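You operate a simulated robot arm through the tools that you are given. There is no shell and no other tool. Be economical: measure what you need, move in short steps, check, and stop when the job is done.

Carry out the task below with a simulated robot arm. There is one attempt and no reset: what you move stays moved.

TASK
Warm the set honey on the radiator till it is clear, then put it back.
Fine: valve down to 3 first (over 50 degrees spoils it, over 60 burns), back to 5 once the jar is off. Set down upright: honey jar.

Only the result counts: the job must be done as asked and must still hold three seconds after the hand-in. Knocking over, shifting, dropping, spilling or breaking anything else fails it.

THE ROBOT
A 6-joint arm with a two-finger parallel gripper, fixed in place. Base frame: the origin is at the foot of the arm, x ahead of it, y to its left, z up. Units: m, rad, N and s.
With the tool pointing down near the work surface it reaches from about 0.24 to 0.66 m from the base axis. Its first joint turns from -1.152 to 1.152 rad. Payload 2.9 kg.
The TCP is the grasp point between the finger pads, 0.03 m short of the fingertips. In the tool frame z runs along the fingers and y along their closing line. Largest opening 0.11 m; finger width 0.02, thickness 0.01; the body of the gripper, 0.048 by 0.112 m, starts 0.055 m behind the TCP.
Orientation is told as [roll, pitch, yaw] about the base's x, y, z axes, in that order, counted from this pose: with the fingers straight down and closing along the base's y, the tool's x points along the base's -x, its y along +y and its z along -z.

THE INTERFACE
- The arm moves only by the tool servo_tool. Its arguments are lists of equal length, an entry for each row: "translation": the shift along the tool's x, y, z in m, a list of three; "rotation": the turn, a rotation vector about the tool's x, y, z in rad, a list of three; "jaw": the opening, from 0 (shut) to 1 (fully open). In form: {"translation": [[x, y, z], ...], "rotation": [[wx, wy, wz], ...], "jaw": [jaw, ...]}. A call has 1 to 8 rows; each row shifts and turns the commanded pose from where the row before left it, along the tool's axes as they then stand. Each row takes 0.2 s and may step no farther than 0.05 m and 0.15 rad from the row before; otherwise, or with a gripper value out of range, the whole call is refused. A pose out of reach is approached as far as the arm can. The call stops where the force on the tool passes 90 N (or 10 N more than at its start, if that is more) or the arm is blocked; 0.2 s more then pass. Each finger travels about 0.108 m/s and halts on what it meets, pressing with about 27 N; the grip force reading is that of the motor and also rises with nothing between the fingers. The clock runs only during rows and for 0.2 s after the last one: add rows that do not move to give the fingers time. The reply holds the time, the measured pose of the TCP, the force on the tool along the base axes, the opening and the grip force, in the units named above and with some noise, with the torque about the TCP (base axes, N m) and any sound that the robot's microphone picked up.
- Cameras (640 x 400 px; columns grow to the right, rows downward): "scene" is fixed at [0.0745, 0.4669, 1.3617]; the picture's right is [-0.46, -0.89, 0.00], its down [-0.76, 0.40, -0.52] and it looks along [0.46, -0.24, -0.86] (base axes); focal length 214 px, centre (320, 200). "wrist" rides on the gripper at [0.072, 0.017, -0.103] in the tool frame; the picture's right is [-0.23, 0.97, 0.00], its down [-0.76, -0.18, -0.62] and it looks along [-0.61, -0.14, 0.78] (tool axes); focal length 222 px, centre (320, 200). There is no depth. A picture from a camera that has moved, and an enlarged one, comes with that camera's place and axes in the base frame and with its lens. The place of the scene camera against the robot may be out by one fixed shift of up to 0.018 m in any direction.
- capture(camera): a new picture of that camera. It takes no simulated time.
- inspect(camera, box): a new picture of the part [left, top, right, bottom] of that camera's present view, enlarged. It takes no simulated time.
- sign_off(): hands the job in; it is judged then, once.

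Work in short steps. Places have to be worked out from the pictures, the camera data and where the tool is seen: move nearer, look again, correct. Check each grasp and each placing, and mend what went wrong. You have 120 turns and 76 pictures in all, those below and enlarged ones among them. Open the gripper and draw the arm clear of the work before you hand the job in, unless the task says otherwise; then end with one line.

The tools are called after "Call:" by a JSON object that holds its "fn" and its "kwargs". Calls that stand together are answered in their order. servo_tool: Moves the arm, as the interface text tells. Its arguments: {"type":"object","properties":{"translation":{"type":"array","items":{"type":"array","items":{"type":"number"}}},"rotation":{"type":"array","items":{"type":"array","items":{"type":"number"}}},"jaw":{"type":"array","items":{"type":"number"}}},"required":["translation","rotation","jaw"]} The other tools are called the same way: capture (camera) takes a picture; inspect (camera, box) takes an enlarged picture of a part of a camera's view; sign_off () hands the job in.

At the start:

```text
time_s: 0.0
ee_pos: [0.3832, 0.1048, 1.2364]
tool_rot: [-0.001, 0.0, 0.0]
wrist_force: [-0.6, -0.1, -0.8]
torque: [-0.03, 0.03, 0.01]
finger_gap: 0.1101
finger_force: 0.1
```

scene: 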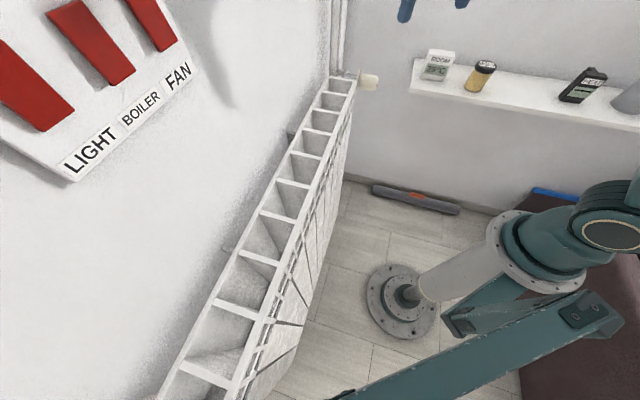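
wrist: 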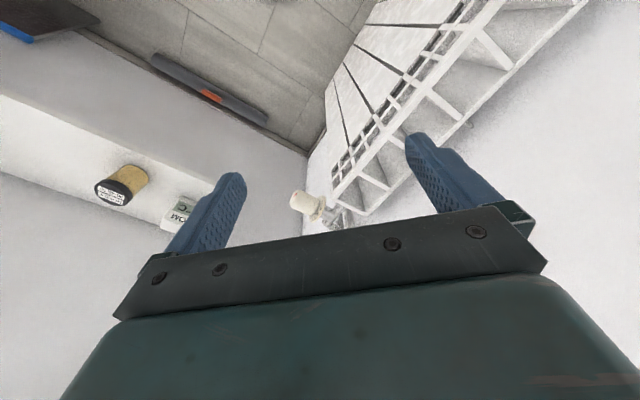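

The pictures show a shelf with a room thermometer, the honey jar and a handheld probe. The radiator has its valve at the far end. I'll enlarge those parts first.

Call:
{"fn": "inspect", "kwargs": {"camera": "scene", "box": [400, 30, 640, 180]}}

Call:
{"fn": "inspect", "kwargs": {"camera": "scene", "box": [280, 50, 440, 150]}}

Call:
{"fn": "inspect", "kwargs": {"camera": "wrist", "box": [240, 130, 400, 230]}}

```text
2.67 times, centred on (520, 105) of scene
camera zoom: at [0.0745, 0.4669, 1.3617], right [-0.46, -0.89, 0.0], down [-0.76, 0.4, -0.52], along [0.46, -0.24, -0.86], focal length 572 px, centre (-213, 453)
```

zoom: 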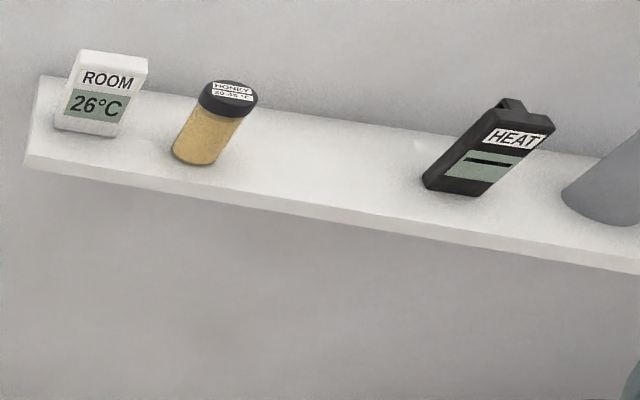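

```text
4.00 times, centred on (360, 100) of scene
camera zoom: at [0.0745, 0.4669, 1.3617], right [-0.46, -0.89, 0.0], down [-0.76, 0.4, -0.52], along [0.46, -0.24, -0.86], focal length 858 px, centre (160, 600)
```

zoom: 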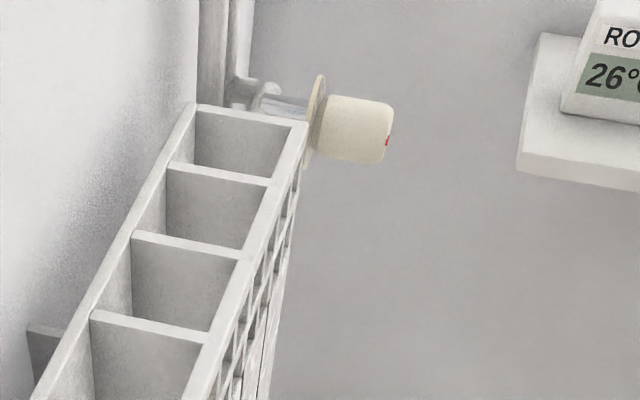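

```text
4.00 times, centred on (320, 180) of wrist
camera zoom: at [0.31, 0.1199, 1.3416], right [0.23, 0.97, 0.0], down [0.76, -0.18, 0.62], along [0.61, -0.14, -0.78], focal length 888 px, centre (320, 280)
```

zoom: 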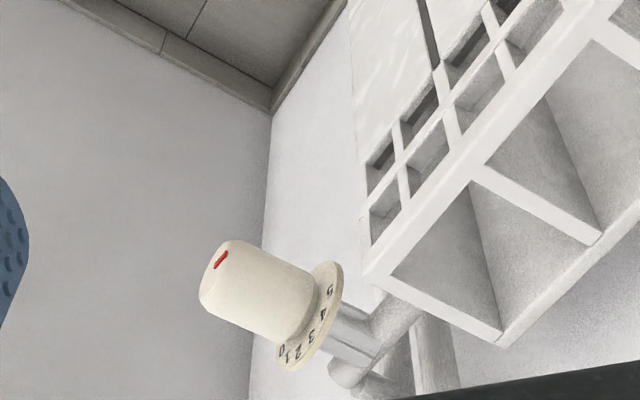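

Triangulation puts the knob at about (0.60, 0.02, 0.97), with its axis pointing toward (-0.7, -0.7), and the radiator running at 45°. Next I'll enlarge the displays, the switches and the knob dial.

Call:
{"fn": "inspect", "kwargs": {"camera": "scene", "box": [410, 45, 514, 110]}}

Call:
{"fn": "inspect", "kwargs": {"camera": "scene", "box": [550, 55, 640, 111]}}

Call:
{"fn": "inspect", "kwargs": {"camera": "wrist", "box": [280, 180, 344, 220]}}

Call:
{"fn": "inspect", "kwargs": {"camera": "scene", "box": [0, 0, 240, 200]}}

```text
6.15 times, centred on (462, 78) of scene
camera zoom: at [0.0745, 0.4669, 1.3617], right [-0.46, -0.89, 0.0], down [-0.76, 0.4, -0.52], along [0.46, -0.24, -0.86], focal length 1320 px, centre (-554, 954)
```

zoom: 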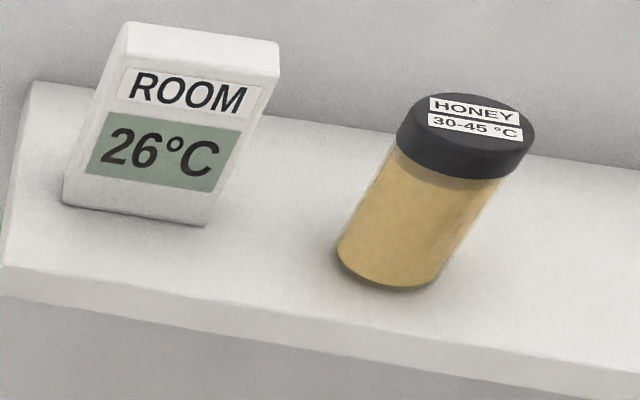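

```text
7.11 times, centred on (595, 83) of scene
camera zoom: at [0.0745, 0.4669, 1.3617], right [-0.46, -0.89, 0.0], down [-0.76, 0.4, -0.52], along [0.46, -0.24, -0.86], focal length 1525 px, centre (-1636, 1032)
```

zoom: 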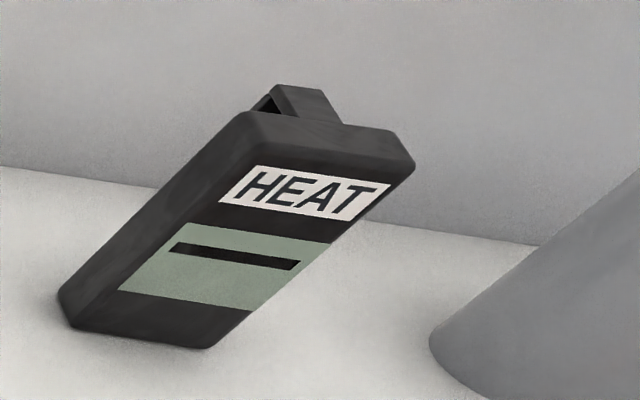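

```text
10.00 times, centred on (312, 200) of wrist
camera zoom: at [0.31, 0.1199, 1.3416], right [0.23, 0.97, 0.0], down [0.76, -0.18, 0.62], along [0.61, -0.14, -0.78], focal length 2221 px, centre (400, 200)
```

zoom: 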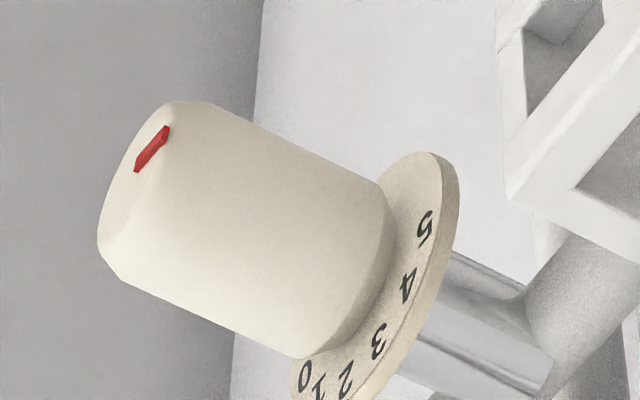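

```text
2.00 times, centred on (120, 100) of scene
camera zoom: at [0.0745, 0.4669, 1.3617], right [-0.46, -0.89, 0.0], down [-0.76, 0.4, -0.52], along [0.46, -0.24, -0.86], focal length 429 px, centre (720, 400)
```

zoom: 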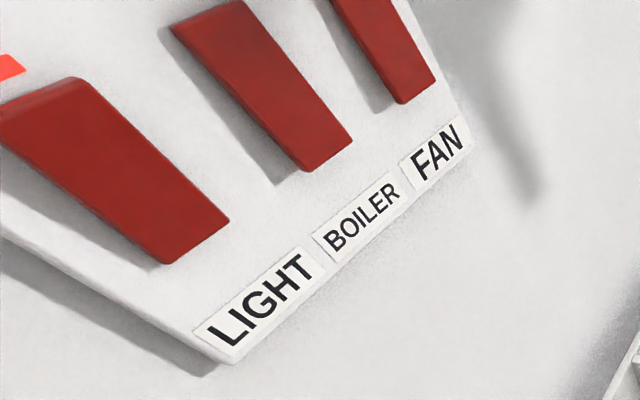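

The honey label reads 30–45 °C. The knob dial runs 5 (radiator side) over the top to 0, and the red mark seems to be at 5. I'll yaw the tool 45° and start pitching it level, so it faces the wall for an approach along the knob axis.

Call:
{"fn": "servo_tool", "kwargs": {"translation": [[0, 0, 0], [0, 0, 0], [0, 0, 0], [0, 0, 0], [0, 0, 0], [0, 0, 0], [0, 0, 0], [0, 0, 0]], "rotation": [[0, 0, -0.131], [0, 0, -0.131], [0, 0, -0.131], [0, 0, -0.131], [0, 0, -0.131], [0, 0, -0.1304], [0, -0.14, 0], [0, -0.14, 0]], "jaw": [1, 1, 1, 1, 1, 1, 1, 1]}}

Call:
{"fn": "servo_tool", "kwargs": {"translation": [[0, 0, 0], [0, 0, 0], [0, 0, 0], [0, 0, 0], [0, 0, 0], [0, 0, 0], [0, 0, 0], [0, 0, 0]], "rotation": [[0, -0.14, 0], [0, -0.14, 0], [0, -0.14, 0], [0, -0.14, 0], [0, -0.14, 0], [0, -0.14, 0], [0, -0.14, 0], [0, -0.14, 0]], "jaw": [0.8, 0.8, 0.8, 0.8, 0.8, 0.8, 0.8, 0.8]}}

Call:
{"fn": "capture", "kwargs": {"camera": "wrist"}}

Call:
{"fn": "capture", "kwargs": {"camera": "scene"}}

```text
time_s: 1.8
ee_pos: [0.384, 0.1061, 1.2379]
tool_rot: [0.0, -0.283, 0.785]
wrist_force: [-0.3, 0.4, -0.2]
torque: [-0.01, 0.03, 0.02]
finger_gap: 0.11
finger_force: 0.0
```

```text
time_s: 3.6
ee_pos: [0.3832, 0.1041, 1.2385]
tool_rot: [-0.009, -1.403, 0.792]
wrist_force: [0.6, -0.3, 0.1]
torque: [-0.02, 0.0, 0.02]
finger_gap: 0.088
finger_force: 0.2
```

```text
66 pictures are left
camera wrist: at [0.2899, 0.034, 1.1842], right [-0.66, 0.72, 0.22], down [-0.22, -0.47, 0.86], along [0.72, 0.52, 0.47], focal length 222 px, centre (320, 200)
```

wrist: 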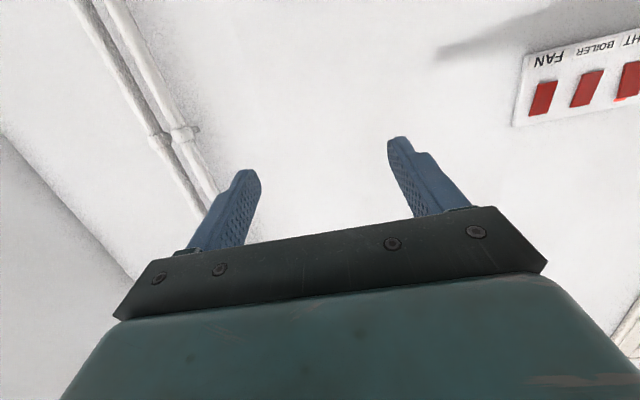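

```text
65 pictures are left
```

scene: 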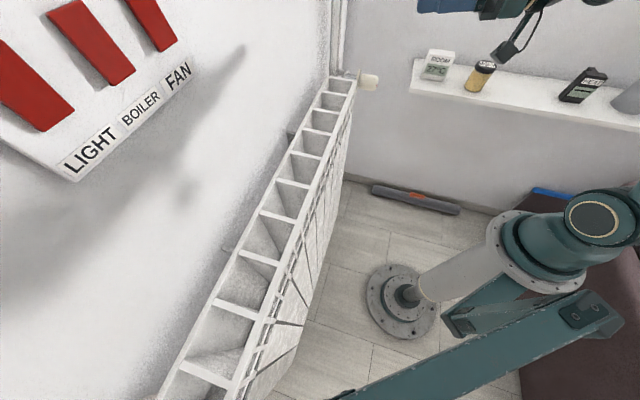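

The wrist camera is now below the gripper and its image is upside down. I'll enlarge the switch panel to see the switch states, and the room display as well.

Call:
{"fn": "inspect", "kwargs": {"camera": "wrist", "box": [500, 20, 640, 130]}}

Call:
{"fn": "servo_tool", "kwargs": {"translation": [[0.05, 0, 0], [0.05, 0, 0], [0.05, -0.03, 0], [0.05, -0.03, 0], [0.03, -0.03, 0], [0, -0.03, 0], [0, -0.03, 0], [0, -0.03, 0]], "rotation": [[0, -0.084, 0], [0, -0.083, 0], [0, 0, 0], [0, 0, 0], [0, 0, 0], [0, 0, 0], [0, 0, 0], [0, 0, 0]], "jaw": [0.65, 0.65, 0.65, 0.65, 0.65, 0.65, 0.65, 0.65]}}

Call:
{"fn": "capture", "kwargs": {"camera": "wrist"}}

```text
3.64 times, centred on (570, 75) of wrist
camera zoom: at [0.2899, 0.034, 1.1842], right [-0.66, 0.72, 0.22], down [-0.22, -0.47, 0.86], along [0.72, 0.52, 0.47], focal length 808 px, centre (-589, 654)
```

zoom: 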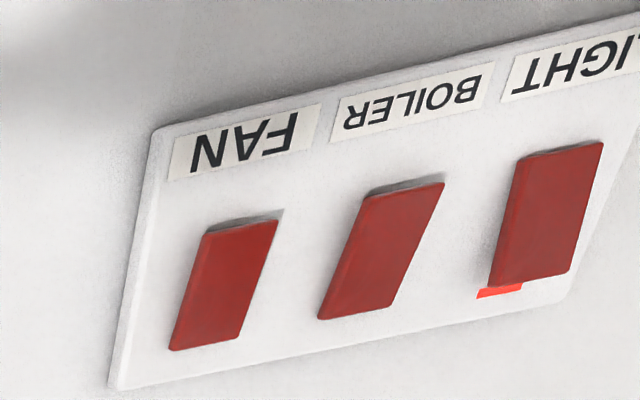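

```text
refused: row 3 steps farther than a row can; nothing moved
```

```text
63 pictures are left
camera wrist: at [0.2899, 0.034, 1.1842], right [-0.66, 0.72, 0.22], down [-0.22, -0.47, 0.86], along [0.72, 0.52, 0.47], focal length 222 px, centre (320, 200)
```

wrist: 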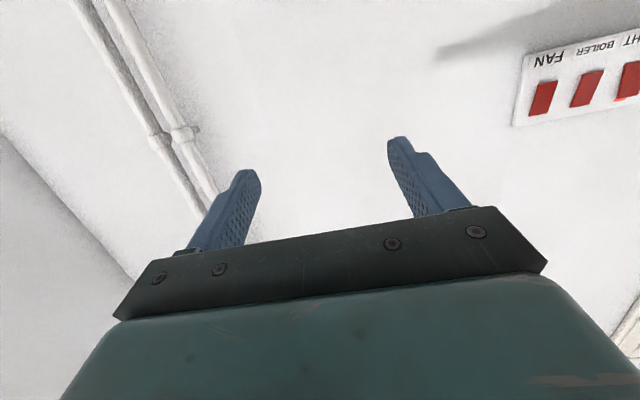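

The LIGHT lamp is lit, and the BOILER lamp may not be. I'll shift sideways for a better view of the panel before going to the knob.

Call:
{"fn": "servo_tool", "kwargs": {"translation": [[0, 0.03, 0], [0, 0.03, 0], [0, 0.03, 0], [0, 0.03, 0]], "rotation": [[0, 0, 0], [0, 0, 0], [0, 0, 0], [0, 0, 0]], "jaw": [0.65, 0.65, 0.65, 0.65]}}

Call:
{"fn": "inspect", "kwargs": {"camera": "wrist", "box": [320, 0, 640, 200]}}

```text
time_s: 4.6
ee_pos: [0.2983, 0.1895, 1.2398]
tool_rot: [0.001, -1.401, 0.785]
wrist_force: [0.7, 0.3, -0.8]
torque: [-0.01, 0.03, -0.03]
finger_gap: 0.0715
finger_force: 0.1
```

```text
2.00 times, centred on (480, 100) of wrist
camera zoom: at [0.2044, 0.1183, 1.186], right [-0.66, 0.72, 0.22], down [-0.22, -0.47, 0.86], along [0.72, 0.52, 0.47], focal length 444 px, centre (0, 400)
```

zoom: 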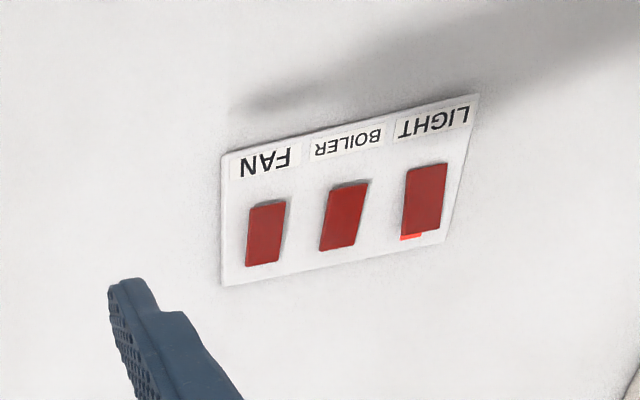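

I'll enlarge further on the rockers.

Call:
{"fn": "inspect", "kwargs": {"camera": "wrist", "box": [425, 45, 565, 145]}}

```text
4.00 times, centred on (495, 95) of wrist
camera zoom: at [0.2044, 0.1183, 1.186], right [-0.66, 0.72, 0.22], down [-0.22, -0.47, 0.86], along [0.72, 0.52, 0.47], focal length 888 px, centre (-380, 620)
```

zoom: 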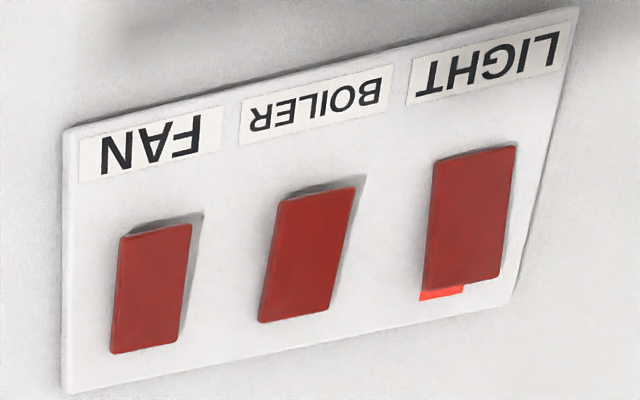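

The BOILER rocker looks tilted differently from the other two, and from below its lamp would be hidden. I'll raise the camera to see the tops of the rockers.

Call:
{"fn": "servo_tool", "kwargs": {"translation": [[-0.045, 0, 0], [-0.045, 0, 0], [-0.045, 0, 0], [-0.03, 0, 0]], "rotation": [[0, 0, 0], [0, 0, 0], [0, 0, 0], [0, 0, 0]], "jaw": [0.65, 0.65, 0.65, 0.65]}}

Call:
{"fn": "inspect", "kwargs": {"camera": "wrist", "box": [400, 80, 640, 230]}}

```text
time_s: 5.6
ee_pos: [0.3169, 0.2083, 1.4012]
tool_rot: [0.002, -1.4, 0.783]
wrist_force: [-0.2, -0.6, -0.3]
torque: [0.04, -0.02, 0.03]
finger_gap: 0.0716
finger_force: 0.0
```

```text
2.67 times, centred on (520, 155) of wrist
camera zoom: at [0.2237, 0.138, 1.3486], right [-0.66, 0.72, 0.22], down [-0.22, -0.47, 0.86], along [0.72, 0.52, 0.46], focal length 592 px, centre (-213, 320)
```

zoom: 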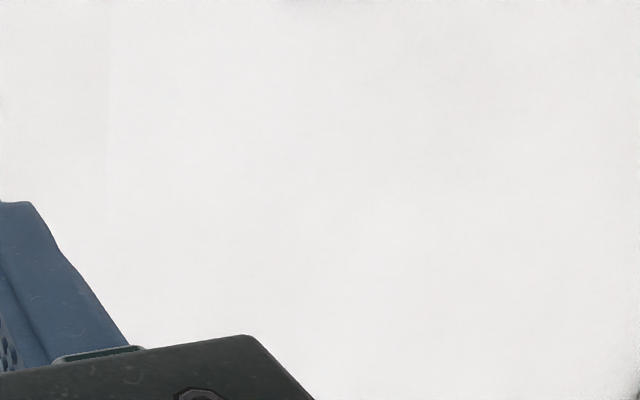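

The panel has gone off the top of the image, since this image is upside down. I'll pitch the tool back down to bring it into view from above.

Call:
{"fn": "servo_tool", "kwargs": {"translation": [[0, 0, 0], [0, 0, 0], [0, 0, 0], [0, 0, 0], [0, 0, 0]], "rotation": [[0, 0.14, 0], [0, 0.14, 0], [0, 0.14, 0], [0, 0.14, 0], [0, 0.14, 0]], "jaw": [0.65, 0.65, 0.65, 0.65, 0.65]}}

Call:
{"fn": "capture", "kwargs": {"camera": "wrist"}}

```text
time_s: 6.8
ee_pos: [0.3185, 0.2098, 1.3997]
tool_rot: [0.0, -0.697, 0.786]
wrist_force: [0.1, -0.9, 0.0]
torque: [0.03, 0.01, 0.05]
finger_gap: 0.0715
finger_force: 0.1
```

```text
59 pictures are left
camera wrist: at [0.2192, 0.1333, 1.434], right [-0.57, 0.81, 0.15], down [0.25, 0.0, 0.97], along [0.78, 0.58, -0.21], focal length 222 px, centre (320, 200)
```

wrist: 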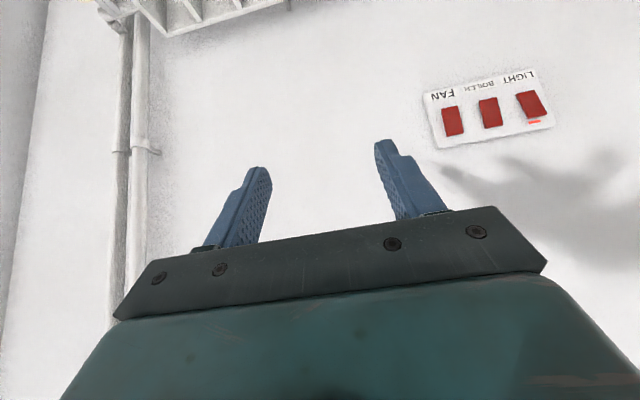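

Call:
{"fn": "inspect", "kwargs": {"camera": "wrist", "box": [415, 60, 565, 155]}}

```text
4.21 times, centred on (490, 108) of wrist
camera zoom: at [0.2192, 0.1333, 1.434], right [-0.57, 0.81, 0.15], down [0.25, 0.0, 0.97], along [0.78, 0.58, -0.21], focal length 935 px, centre (-396, 590)
```

zoom: 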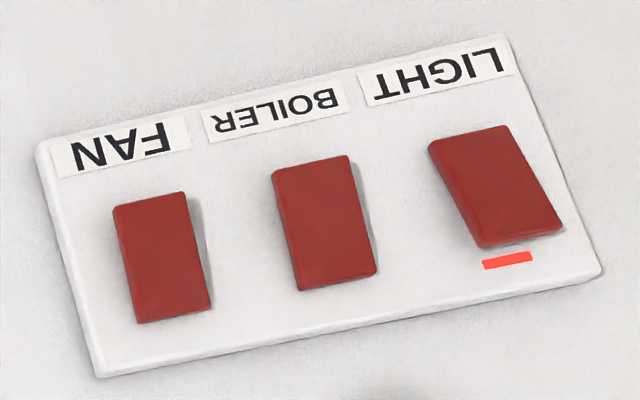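

Only LIGHT has a lit lamp, and FAN and BOILER look alike and off. I'll check the room and heat displays for any trend before deciding whether that matters.

Call:
{"fn": "inspect", "kwargs": {"camera": "scene", "box": [410, 40, 640, 125]}}

```text
2.78 times, centred on (525, 82) of scene
camera zoom: at [0.0745, 0.4669, 1.3617], right [-0.46, -0.89, 0.0], down [-0.76, 0.4, -0.52], along [0.46, -0.24, -0.86], focal length 597 px, centre (-250, 527)
```

zoom: 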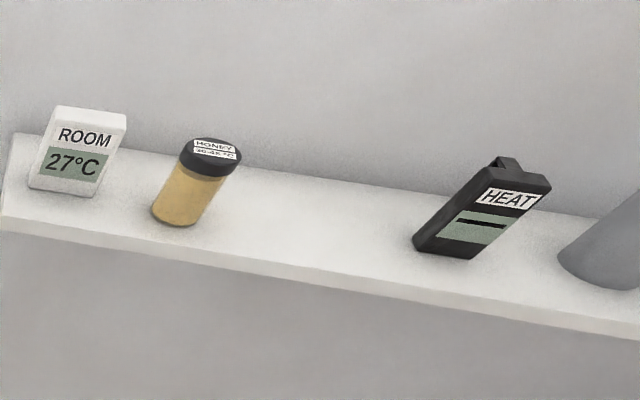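

The room went from 26 to 27 °C, so the radiator is giving heat and I'll leave the switches alone. Now I'll move over in front of the knob with the tool level.

Call:
{"fn": "servo_tool", "kwargs": {"translation": [[0, -0.041, 0], [0, -0.041, 0], [0, -0.041, 0], [0, -0.041, 0], [0, -0.041, 0], [0, -0.041, 0], [0, -0.041, 0], [0, -0.041, 0]], "rotation": [[0, -0.1457, 0], [0, -0.1457, 0], [0, -0.1457, 0], [0, -0.1457, 0], [0, -0.1457, 0], [0, -0.1457, 0], [0, 0, 0], [0, 0, 0]], "jaw": [0.65, 0.65, 0.65, 0.65, 0.65, 0.65, 0.65, 0.65]}}

Call:
{"fn": "servo_tool", "kwargs": {"translation": [[0, 0, -0.037], [0, 0, -0.037], [0.047, 0, 0], [0.047, 0, 0], [0.047, 0, 0], [0.047, 0, 0], [0.047, 0, 0], [0.047, 0, 0]], "rotation": [[0, 0, 0], [0, 0, 0], [0, 0, 0], [0, 0, 0], [0, 0, 0], [0, 0, 0], [0, 0, 0], [0, 0, 0]], "jaw": [0.65, 0.65, 0.65, 0.65, 0.65, 0.65, 0.65, 0.65]}}

Call:
{"fn": "capture", "kwargs": {"camera": "wrist"}}

```text
time_s: 8.6
ee_pos: [0.5501, -0.0225, 1.3981]
tool_rot: [-2.882, -1.566, -2.616]
wrist_force: [0.5, 0.2, -0.4]
torque: [0.03, 0.02, 0.04]
finger_gap: 0.0713
finger_force: 0.0
```

```text
time_s: 10.4
ee_pos: [0.5255, -0.0484, 1.1225]
tool_rot: [-0.125, -1.563, 0.906]
wrist_force: [-0.2, 0.3, -0.4]
torque: [-0.01, -0.01, 0.04]
finger_gap: 0.0716
finger_force: 0.1
out of reach, approached as far as the arm can: row 2, 5, 6, 7, 8
```

```text
56 pictures are left
camera wrist: at [0.4394, -0.1117, 1.0518], right [-0.68, 0.69, 0.23], down [-0.32, -0.56, 0.77], along [0.66, 0.45, 0.6], focal length 222 px, centre (320, 200)
```

wrist: 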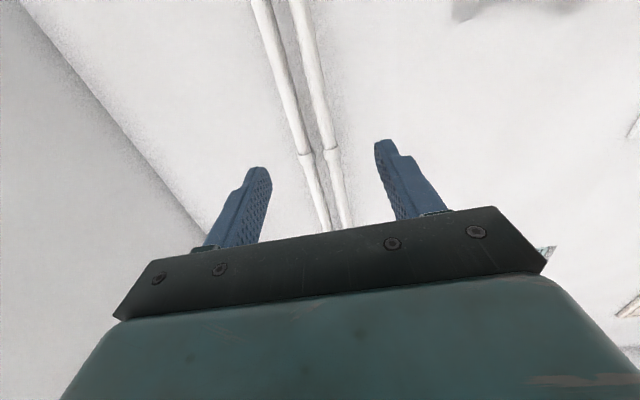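

The arm could not retreat quite as far as asked, but it is lined up about 0.10 m in front of the knob. I'll go straight down to knob height.

Call:
{"fn": "servo_tool", "kwargs": {"translation": [[0.045, 0, 0], [0.045, 0, 0], [0.03, 0, 0]], "rotation": [[0, 0, 0], [0, 0, 0], [0, 0, 0]], "jaw": [0.65, 0.65, 0.65]}}

Call:
{"fn": "capture", "kwargs": {"camera": "wrist"}}

Call:
{"fn": "capture", "kwargs": {"camera": "scene"}}

```text
time_s: 11.2
ee_pos: [0.5548, -0.0312, 1.0183]
tool_rot: [-0.1, -1.562, 0.884]
wrist_force: [0.8, -0.7, -0.3]
torque: [0.05, -0.01, -0.02]
finger_gap: 0.0713
finger_force: 0.0
out of reach, approached as far as the arm can: row 1, 2, 3
```

```text
55 pictures are left
camera wrist: at [0.4686, -0.0941, 0.9472], right [-0.68, 0.69, 0.23], down [-0.31, -0.56, 0.77], along [0.66, 0.46, 0.6], focal length 222 px, centre (320, 200)
```

wrist: 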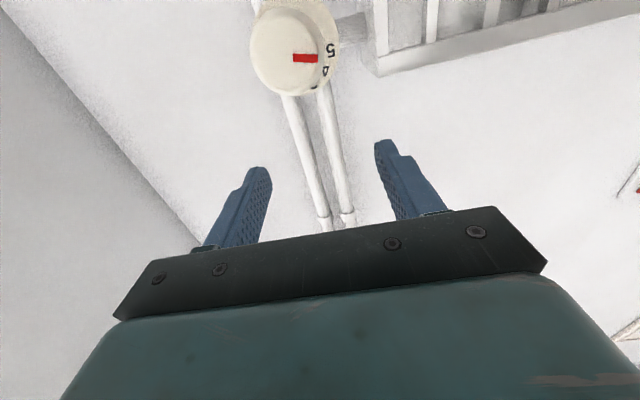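

```text
54 pictures are left
```

scene: 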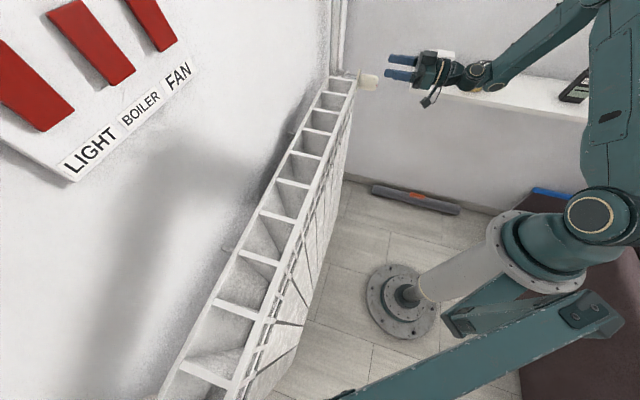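

The red mark points at 5 and I'm close to the knob. I'll enlarge it for precise triangulation and for the angles of the dial numbers.

Call:
{"fn": "inspect", "kwargs": {"camera": "wrist", "box": [230, 0, 390, 100]}}

Call:
{"fn": "inspect", "kwargs": {"camera": "scene", "box": [320, 40, 448, 120]}}

```text
4.00 times, centred on (310, 50) of wrist
camera zoom: at [0.4686, -0.0941, 0.9472], right [-0.68, 0.69, 0.23], down [-0.31, -0.56, 0.77], along [0.66, 0.46, 0.6], focal length 888 px, centre (360, 800)
```

zoom: 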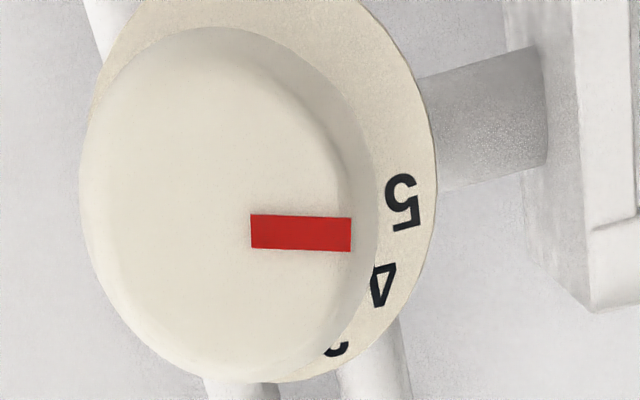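

```text
5.00 times, centred on (384, 80) of scene
camera zoom: at [0.0745, 0.4669, 1.3617], right [-0.46, -0.89, 0.0], down [-0.76, 0.4, -0.52], along [0.46, -0.24, -0.86], focal length 1072 px, centre (0, 800)
```

zoom: 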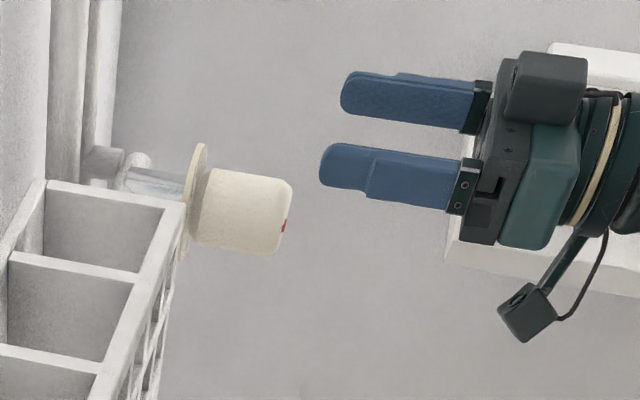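

From two wrist views the knob's front face is centred near (0.598, -0.004, 0.954), with diameter about 0.043 and length about 0.055. The dial spacing is about 28° per number, so 5→3 is about 56° clockwise. I'll align laterally and come down with the fingers straddling it.

Call:
{"fn": "servo_tool", "kwargs": {"translation": [[0, -0.011, 0], [0.03, 0, 0], [0.034, 0, 0]], "rotation": [[0, 0, 0], [0, 0, 0], [0, 0, 0]], "jaw": [0.72, 0.72, 0.72]}}

Call:
{"fn": "capture", "kwargs": {"camera": "wrist"}}

```text
time_s: 12.0
ee_pos: [0.5792, -0.0341, 0.9561]
tool_rot: [-0.019, -1.564, 0.802]
wrist_force: [-0.3, 0.1, 0.1]
torque: [0.0, 0.01, -0.01]
finger_gap: 0.0794
finger_force: 0.1
out of reach, approached as far as the arm can: row 2, 3
```

```text
51 pictures are left
camera wrist: at [0.4928, -0.096, 0.8847], right [-0.69, 0.69, 0.23], down [-0.31, -0.56, 0.77], along [0.66, 0.45, 0.6], focal length 222 px, centre (320, 200)
```

wrist: 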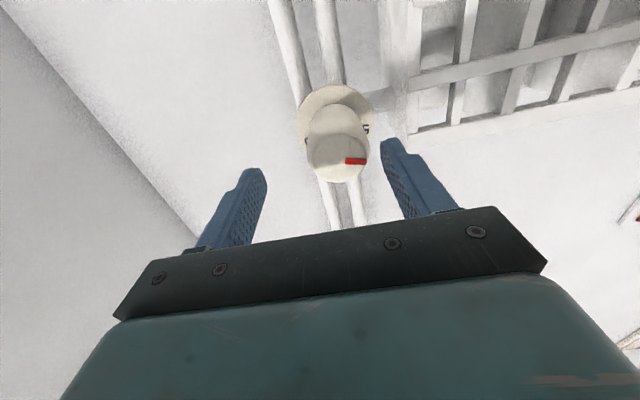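

The tool is at knob height, 35 mm short of its face and about 10 mm too far to the right. I'll correct that and advance 52 mm.

Call:
{"fn": "servo_tool", "kwargs": {"translation": [[0, 0.01, 0], [0, 0, 0.02], [0, 0, 0.02], [0, 0, 0.012]], "rotation": [[0, 0, 0], [0, 0, 0], [0, 0, 0], [0, 0, 0]], "jaw": [0.72, 0.72, 0.72, 0.72]}}

Call:
{"fn": "capture", "kwargs": {"camera": "wrist"}}

Call:
{"fn": "inspect", "kwargs": {"camera": "scene", "box": [320, 40, 448, 120]}}

```text
time_s: 13.0
ee_pos: [0.6138, 0.0112, 0.9569]
tool_rot: [-3.113, -1.566, -2.386]
wrist_force: [-0.4, 1.1, 0.2]
torque: [0.0, -0.03, -0.01]
finger_gap: 0.0791
finger_force: 0.0
out of reach, approached as far as the arm can: row 1
```

```text
50 pictures are left
camera wrist: at [0.5276, -0.0505, 0.886], right [-0.69, 0.69, 0.23], down [-0.32, -0.57, 0.76], along [0.65, 0.45, 0.61], focal length 222 px, centre (320, 200)
```

wrist: 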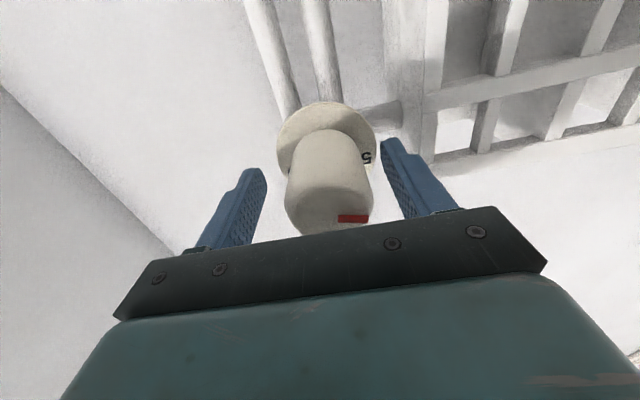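

```text
5.00 times, centred on (384, 80) of scene
camera zoom: at [0.0745, 0.4669, 1.3617], right [-0.46, -0.89, 0.0], down [-0.76, 0.4, -0.52], along [0.46, -0.24, -0.86], focal length 1072 px, centre (0, 800)
```

zoom: 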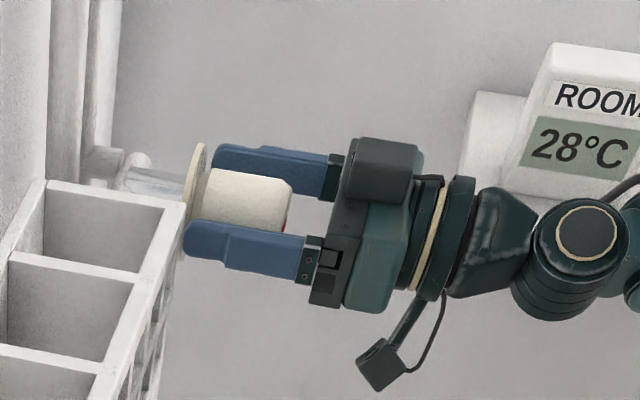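

The fingers straddle the knob with the tips near the dial disc. I'll back off 5 mm and close.

Call:
{"fn": "servo_tool", "kwargs": {"translation": [[0, 0.002, -0.005], [0, 0, 0], [0, 0, 0], [0, 0, 0]], "rotation": [[0, 0, 0], [0, 0, 0], [0, 0, 0], [0, 0, 0]], "jaw": [0.72, 0.3, 0.3, 0.3]}}

Call:
{"fn": "capture", "kwargs": {"camera": "wrist"}}

```text
time_s: 14.0
ee_pos: [0.6063, 0.0123, 0.957]
tool_rot: [2.324, -1.566, -1.53]
wrist_force: [-34.7, 17.8, 0.8]
torque: [0.6, -0.28, -1.36]
finger_gap: 0.0437
finger_force: 44.9
```

```text
48 pictures are left
camera wrist: at [0.5213, -0.0507, 0.8851], right [-0.69, 0.68, 0.23], down [-0.31, -0.57, 0.76], along [0.65, 0.46, 0.61], focal length 222 px, centre (320, 200)
```

wrist: 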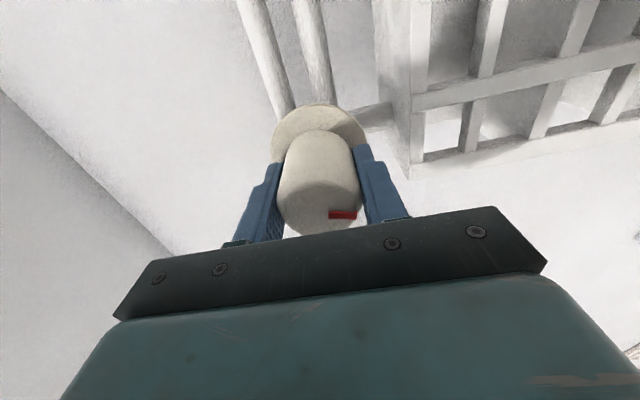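

The knob is gripped (gap 0.044), but the grip is off-centre with 37 N of side load. I'll relax that sideways first.

Call:
{"fn": "servo_tool", "kwargs": {"translation": [[0, 0.005, 0]], "rotation": [[0, 0, 0]], "jaw": [0.3]}}

```text
time_s: 14.4
ee_pos: [0.607, 0.013, 0.957]
tool_rot: [-1.902, -1.567, 2.686]
wrist_force: [2.9, 7.3, -6.5]
torque: [0.48, 0.19, 1.31]
finger_gap: 0.0437
finger_force: 45.0
```

The side load has been relieved, so I'll now turn clockwise about the tool axis toward 3.

Call:
{"fn": "servo_tool", "kwargs": {"translation": [[0, 0, 0], [0, 0, 0], [0, 0, 0], [0, 0, 0]], "rotation": [[0, 0, 0.14], [0, 0, 0.14], [0, 0, 0.14], [0, 0, 0]], "jaw": [0.3, 0.3, 0.3, 0.3]}}

Call:
{"fn": "capture", "kwargs": {"camera": "wrist"}}

```text
time_s: 15.4
ee_pos: [0.6076, 0.012, 0.9564]
tool_rot: [1.581, -1.152, -0.798]
wrist_force: [35.1, 2.3, -3.5]
torque: [-0.31, 0.28, 0.78]
finger_gap: 0.0435
finger_force: 44.7
```

```text
47 pictures are left
camera wrist: at [0.5012, -0.0305, 0.8981], right [-0.56, 0.56, 0.6], down [-0.11, -0.78, 0.62], along [0.82, 0.28, 0.5], focal length 222 px, centre (320, 200)
```

wrist: 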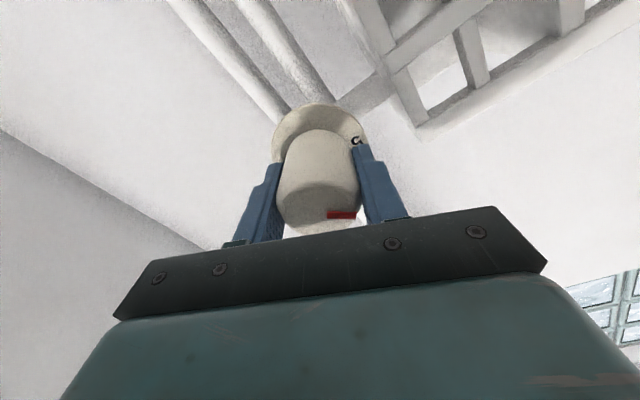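

The mark is turning with the gripper, so the grip holds. I'll continue to a total of 56°.

Call:
{"fn": "servo_tool", "kwargs": {"translation": [[0, 0, 0], [0, 0, 0], [0, 0, 0], [0, 0, 0], [0, 0, 0]], "rotation": [[0, 0, 0.14], [0, 0, 0.14], [0, 0, 0.14], [0, 0, 0.14], [0, 0, 0]], "jaw": [0.3, 0.3, 0.3, 0.3, 0.3]}}

Call:
{"fn": "capture", "kwargs": {"camera": "wrist"}}

Call:
{"fn": "inspect", "kwargs": {"camera": "scene", "box": [320, 40, 448, 120]}}

```text
time_s: 16.6
ee_pos: [0.6061, 0.0115, 0.9567]
tool_rot: [1.57, -0.59, -0.795]
wrist_force: [40.5, -10.9, -13.1]
torque: [0.47, -0.47, 0.86]
finger_gap: 0.0436
finger_force: 45.1
```

```text
46 pictures are left
camera wrist: at [0.4839, -0.0134, 0.9309], right [-0.25, 0.25, 0.94], down [0.07, -0.96, 0.28], along [0.97, 0.13, 0.22], focal length 222 px, centre (320, 200)
```

wrist: 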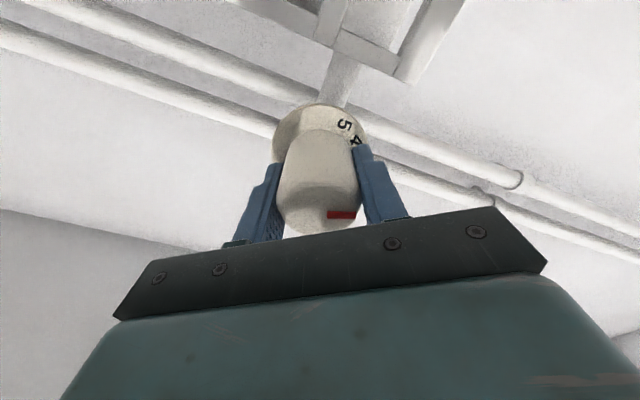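

```text
5.00 times, centred on (384, 80) of scene
camera zoom: at [0.0758, 0.4666, 1.3618], right [-0.46, -0.89, 0.0], down [-0.76, 0.4, -0.52], along [0.46, -0.24, -0.86], focal length 1072 px, centre (0, 800)
```

zoom: 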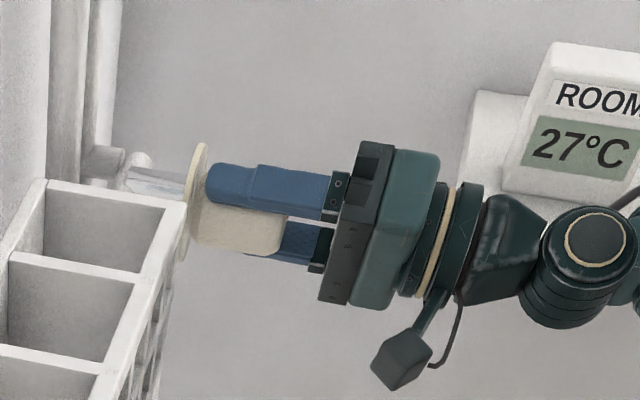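

The turn is 0.976 rad. I'll release, back off along the axis, and check the mark against the dial.

Call:
{"fn": "servo_tool", "kwargs": {"translation": [[0, 0, 0], [0, 0, 0], [0, 0, -0.02], [0, 0, -0.02], [0, 0, -0.015]], "rotation": [[0, 0, 0], [0, 0, 0], [0, 0, 0], [0, 0, 0], [0, 0, 0]], "jaw": [0.72, 0.72, 0.72, 0.72, 0.72]}}

Call:
{"fn": "inspect", "kwargs": {"camera": "wrist", "box": [240, 80, 400, 200]}}

```text
time_s: 17.8
ee_pos: [0.5746, -0.0225, 0.9611]
tool_rot: [1.561, -0.591, -0.782]
wrist_force: [-0.1, 0.0, 0.2]
torque: [-0.02, 0.0, 0.04]
finger_gap: 0.0793
finger_force: 0.0
out of reach, approached as far as the arm can: row 5
```

```text
3.33 times, centred on (320, 140) of wrist
camera zoom: at [0.4521, -0.0482, 0.9358], right [-0.25, 0.26, 0.94], down [0.08, -0.96, 0.28], along [0.97, 0.14, 0.21], focal length 740 px, centre (320, 400)
```

zoom: 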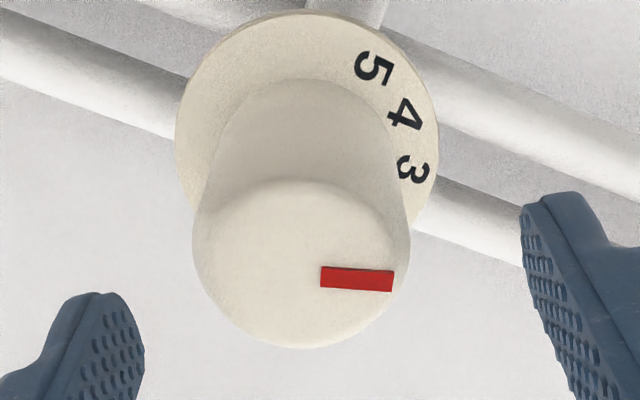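

The mark reads at or very near 3. The arm is nearly at its retreat limit, so I'll roll back level, rise clear and look at the dial more squarely.

Call:
{"fn": "servo_tool", "kwargs": {"translation": [[0, 0, 0], [0, 0, 0], [0, 0, 0], [0, 0, 0], [0, 0, 0], [0, 0, 0], [0, 0, 0], [-0.03, 0, 0]], "rotation": [[0, 0, -0.14], [0, 0, -0.14], [0, 0, -0.14], [0, 0, -0.14], [0, 0, -0.14], [0, 0, -0.14], [0, 0, -0.136], [0, 0, 0]], "jaw": [0.72, 0.72, 0.72, 0.72, 0.72, 0.72, 0.72, 0.72]}}

Call:
{"fn": "servo_tool", "kwargs": {"translation": [[-0.048, 0, 0], [-0.048, 0, 0], [-0.048, 0, 0], [0, 0, -0.03], [0, 0, -0.03], [0, 0, 0], [0, 0, 0], [0, 0, 0]], "rotation": [[0, 0, 0], [0, 0, 0], [0, 0.14, 0], [0, 0.14, 0], [0, 0.14, 0], [0, 0.14, 0], [0, 0.14, 0], [0, 0.14, 0]], "jaw": [0.9, 0.9, 0.9, 0.9, 0.9, 0.9, 0.9, 0.9]}}

Call:
{"fn": "capture", "kwargs": {"camera": "wrist"}}

```text
time_s: 19.6
ee_pos: [0.5761, -0.0252, 0.9873]
tool_rot: [2.271, -1.566, -1.486]
wrist_force: [-0.1, -0.4, 0.9]
torque: [0.02, -0.02, 0.03]
finger_gap: 0.0791
finger_force: 0.1
```

```text
time_s: 21.4
ee_pos: [0.5328, -0.0665, 1.1459]
tool_rot: [0.007, -0.733, 0.782]
wrist_force: [0.1, 0.6, -0.1]
torque: [0.02, 0.0, -0.01]
finger_gap: 0.099
finger_force: 0.1
```

```text
43 pictures are left
camera wrist: at [0.4336, -0.1432, 1.1752], right [-0.57, 0.81, 0.16], down [0.23, -0.02, 0.97], along [0.79, 0.59, -0.18], focal length 222 px, centre (320, 200)
```

wrist: 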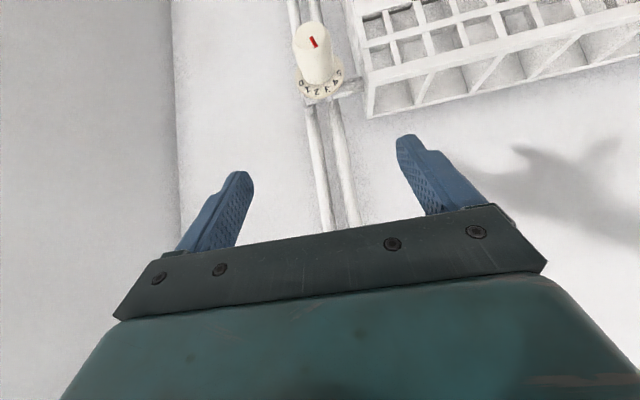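

Call:
{"fn": "inspect", "kwargs": {"camera": "wrist", "box": [276, 10, 372, 110]}}

```text
4.00 times, centred on (324, 60) of wrist
camera zoom: at [0.4336, -0.1432, 1.1752], right [-0.57, 0.81, 0.16], down [0.23, -0.02, 0.97], along [0.79, 0.59, -0.18], focal length 888 px, centre (304, 760)
```

zoom: 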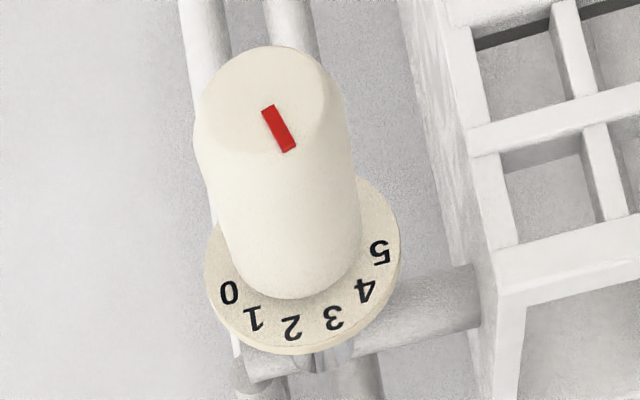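

From this view the digits sit about 31° apart, with 3 at about 76° and the mark at about 77°, so the valve is at 3. The jar triangulates to about (0.465, -0.322), base near z 0.915 and lid top near 0.997. I'll point the tool down with yaw -45° and move toward it.

Call:
{"fn": "servo_tool", "kwargs": {"translation": [[0, 0, 0], [0, 0, 0], [0, 0, 0], [0, 0, 0], [0, 0, 0], [0, 0, 0], [0, 0, 0], [0, 0, 0]], "rotation": [[0, 0.1466, 0], [0, 0.1466, 0], [0, 0.1466, 0], [0, 0.1466, 0], [0, 0.1466, 0], [0, 0, 0.1428], [0, 0, 0.1428], [0, 0, 0.1428]], "jaw": [1, 1, 1, 1, 1, 1, 1, 1]}}

Call:
{"fn": "servo_tool", "kwargs": {"translation": [[0, 0, 0], [0, 0, 0], [0, 0, 0], [0, 0, 0], [0, 0, 0], [0, 0, 0], [0, 0, 0], [0, 0, 0]], "rotation": [[0, 0, 0.1428], [0, 0, 0.1428], [0, 0, 0.1428], [0, 0, 0.1428], [0, 0, 0.1428], [0, 0, 0.1428], [0, 0, 0.1428], [0, 0, 0.1428]], "jaw": [1, 1, 1, 1, 1, 1, 1, 1]}}

Call:
{"fn": "servo_tool", "kwargs": {"translation": [[-0.02, -0.035, 0], [-0.02, -0.035, 0], [-0.02, -0.035, 0]], "rotation": [[0, 0, 0], [0, 0, 0], [0, 0, 0]], "jaw": [1, 1, 1]}}

Call:
{"fn": "capture", "kwargs": {"camera": "wrist"}}

```text
time_s: 23.2
ee_pos: [0.5334, -0.065, 1.1457]
tool_rot: [0.005, 0.0, 0.355]
wrist_force: [0.0, -0.1, -0.4]
torque: [0.01, -0.01, 0.0]
finger_gap: 0.1101
finger_force: 0.1
```

```text
time_s: 25.0
ee_pos: [0.5327, -0.0657, 1.1461]
tool_rot: [0.0, 0.003, -0.787]
wrist_force: [0.0, -0.1, 0.7]
torque: [-0.02, 0.0, -0.01]
finger_gap: 0.1101
finger_force: 0.1
```

```text
time_s: 25.8
ee_pos: [0.4977, -0.1858, 1.1452]
tool_rot: [0.004, 0.003, -0.784]
wrist_force: [-1.2, 0.1, 0.3]
torque: [0.0, -0.01, 0.01]
finger_gap: 0.11
finger_force: 0.0
```

```text
41 pictures are left
camera wrist: at [0.4589, -0.1246, 1.2508], right [0.85, 0.53, 0.0], down [0.41, -0.67, 0.62], along [0.33, -0.53, -0.78], focal length 222 px, centre (320, 200)
```

wrist: 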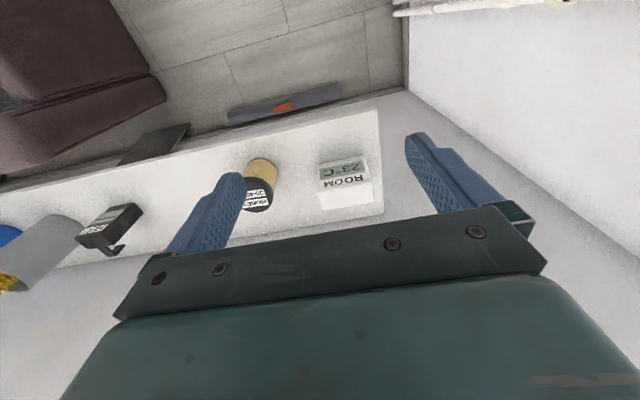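

The jar is visible, and the room reads lower now, so the radiator is cooling. I'll enlarge the jar for its position.

Call:
{"fn": "inspect", "kwargs": {"camera": "wrist", "box": [220, 130, 400, 230]}}

```text
3.56 times, centred on (310, 180) of wrist
camera zoom: at [0.4589, -0.1246, 1.2508], right [0.85, 0.53, 0.0], down [0.41, -0.67, 0.62], along [0.33, -0.53, -0.78], focal length 790 px, centre (356, 271)
```

zoom: 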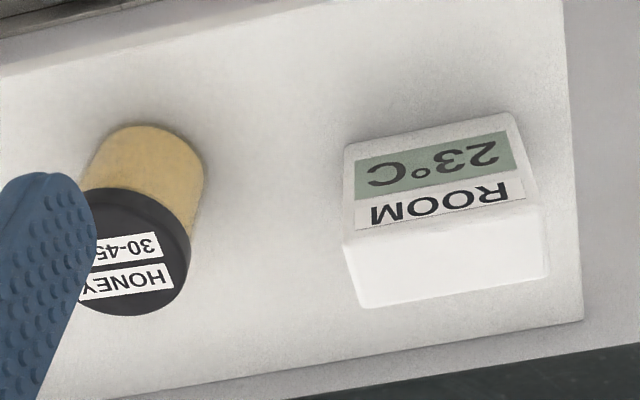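

The jar estimates still vary by about 2–3 cm in depth. I'll move above it at a safe height to refine.

Call:
{"fn": "servo_tool", "kwargs": {"translation": [[-0.028, -0.038, 0], [-0.028, -0.038, 0], [-0.028, -0.038, 0], [0, 0, 0]], "rotation": [[0, 0, 0], [0, 0, 0], [0, 0, 0], [0, 0, 0]], "jaw": [1, 1, 1, 1]}}

Call:
{"fn": "capture", "kwargs": {"camera": "wrist"}}

Call:
{"fn": "inspect", "kwargs": {"camera": "scene", "box": [410, 20, 570, 120]}}

```text
time_s: 26.8
ee_pos: [0.4772, -0.3211, 1.143]
tool_rot: [-0.001, 0.004, -0.785]
wrist_force: [-0.4, 0.2, 0.3]
torque: [0.0, 0.01, -0.02]
finger_gap: 0.1099
finger_force: 0.2
```

```text
39 pictures are left
camera wrist: at [0.4382, -0.2606, 1.2474], right [0.85, 0.53, 0.0], down [0.41, -0.67, 0.62], along [0.33, -0.53, -0.78], focal length 222 px, centre (320, 200)
```

wrist: 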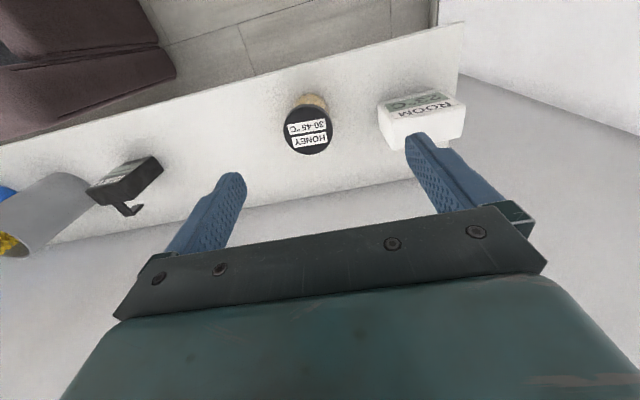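

```text
4.00 times, centred on (490, 70) of scene
camera zoom: at [0.0745, 0.4669, 1.3617], right [-0.46, -0.89, 0.0], down [-0.76, 0.4, -0.52], along [0.46, -0.24, -0.86], focal length 858 px, centre (-360, 720)
```

zoom: 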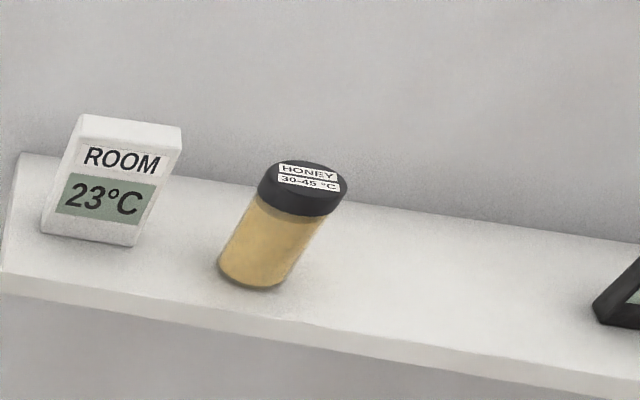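

Two near wrist views agree: the lid top is at (0.482, -0.355, 0.979) with diameter about 0.058, and the base is near 0.905. I'll centre over it and go partway down.

Call:
{"fn": "servo_tool", "kwargs": {"translation": [[-0.0274, -0.0206, 0], [0, 0, 0.04], [0, 0, 0.04], [0, 0, 0.02], [0, 0, 0]], "rotation": [[0, 0, 0], [0, 0, 0], [0, 0, 0], [0, 0, 0], [0, 0, 0]], "jaw": [0.86, 0.86, 0.86, 0.86, 0.86]}}

Call:
{"fn": "capture", "kwargs": {"camera": "wrist"}}

Call:
{"fn": "inspect", "kwargs": {"camera": "scene", "box": [410, 0, 570, 120]}}

```text
time_s: 28.0
ee_pos: [0.4829, -0.3549, 1.0451]
tool_rot: [0.003, 0.003, -0.783]
wrist_force: [0.5, 0.0, 0.8]
torque: [-0.03, -0.03, 0.0]
finger_gap: 0.0945
finger_force: 0.0
```

```text
37 pictures are left
camera wrist: at [0.4432, -0.2938, 1.1503], right [0.85, 0.53, 0.0], down [0.41, -0.67, 0.62], along [0.33, -0.53, -0.78], focal length 222 px, centre (320, 200)
```

wrist: 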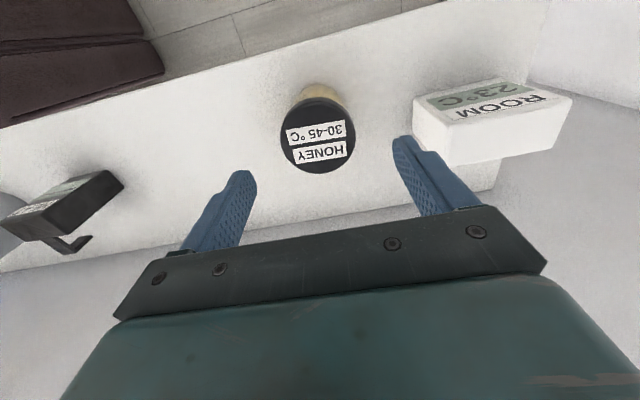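

```text
3.33 times, centred on (490, 60) of scene
camera zoom: at [0.0745, 0.4669, 1.3617], right [-0.46, -0.89, 0.0], down [-0.76, 0.4, -0.52], along [0.46, -0.24, -0.86], focal length 715 px, centre (-247, 667)
```

zoom: 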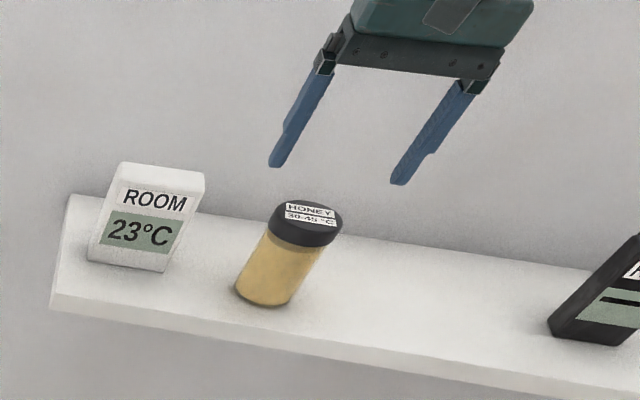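

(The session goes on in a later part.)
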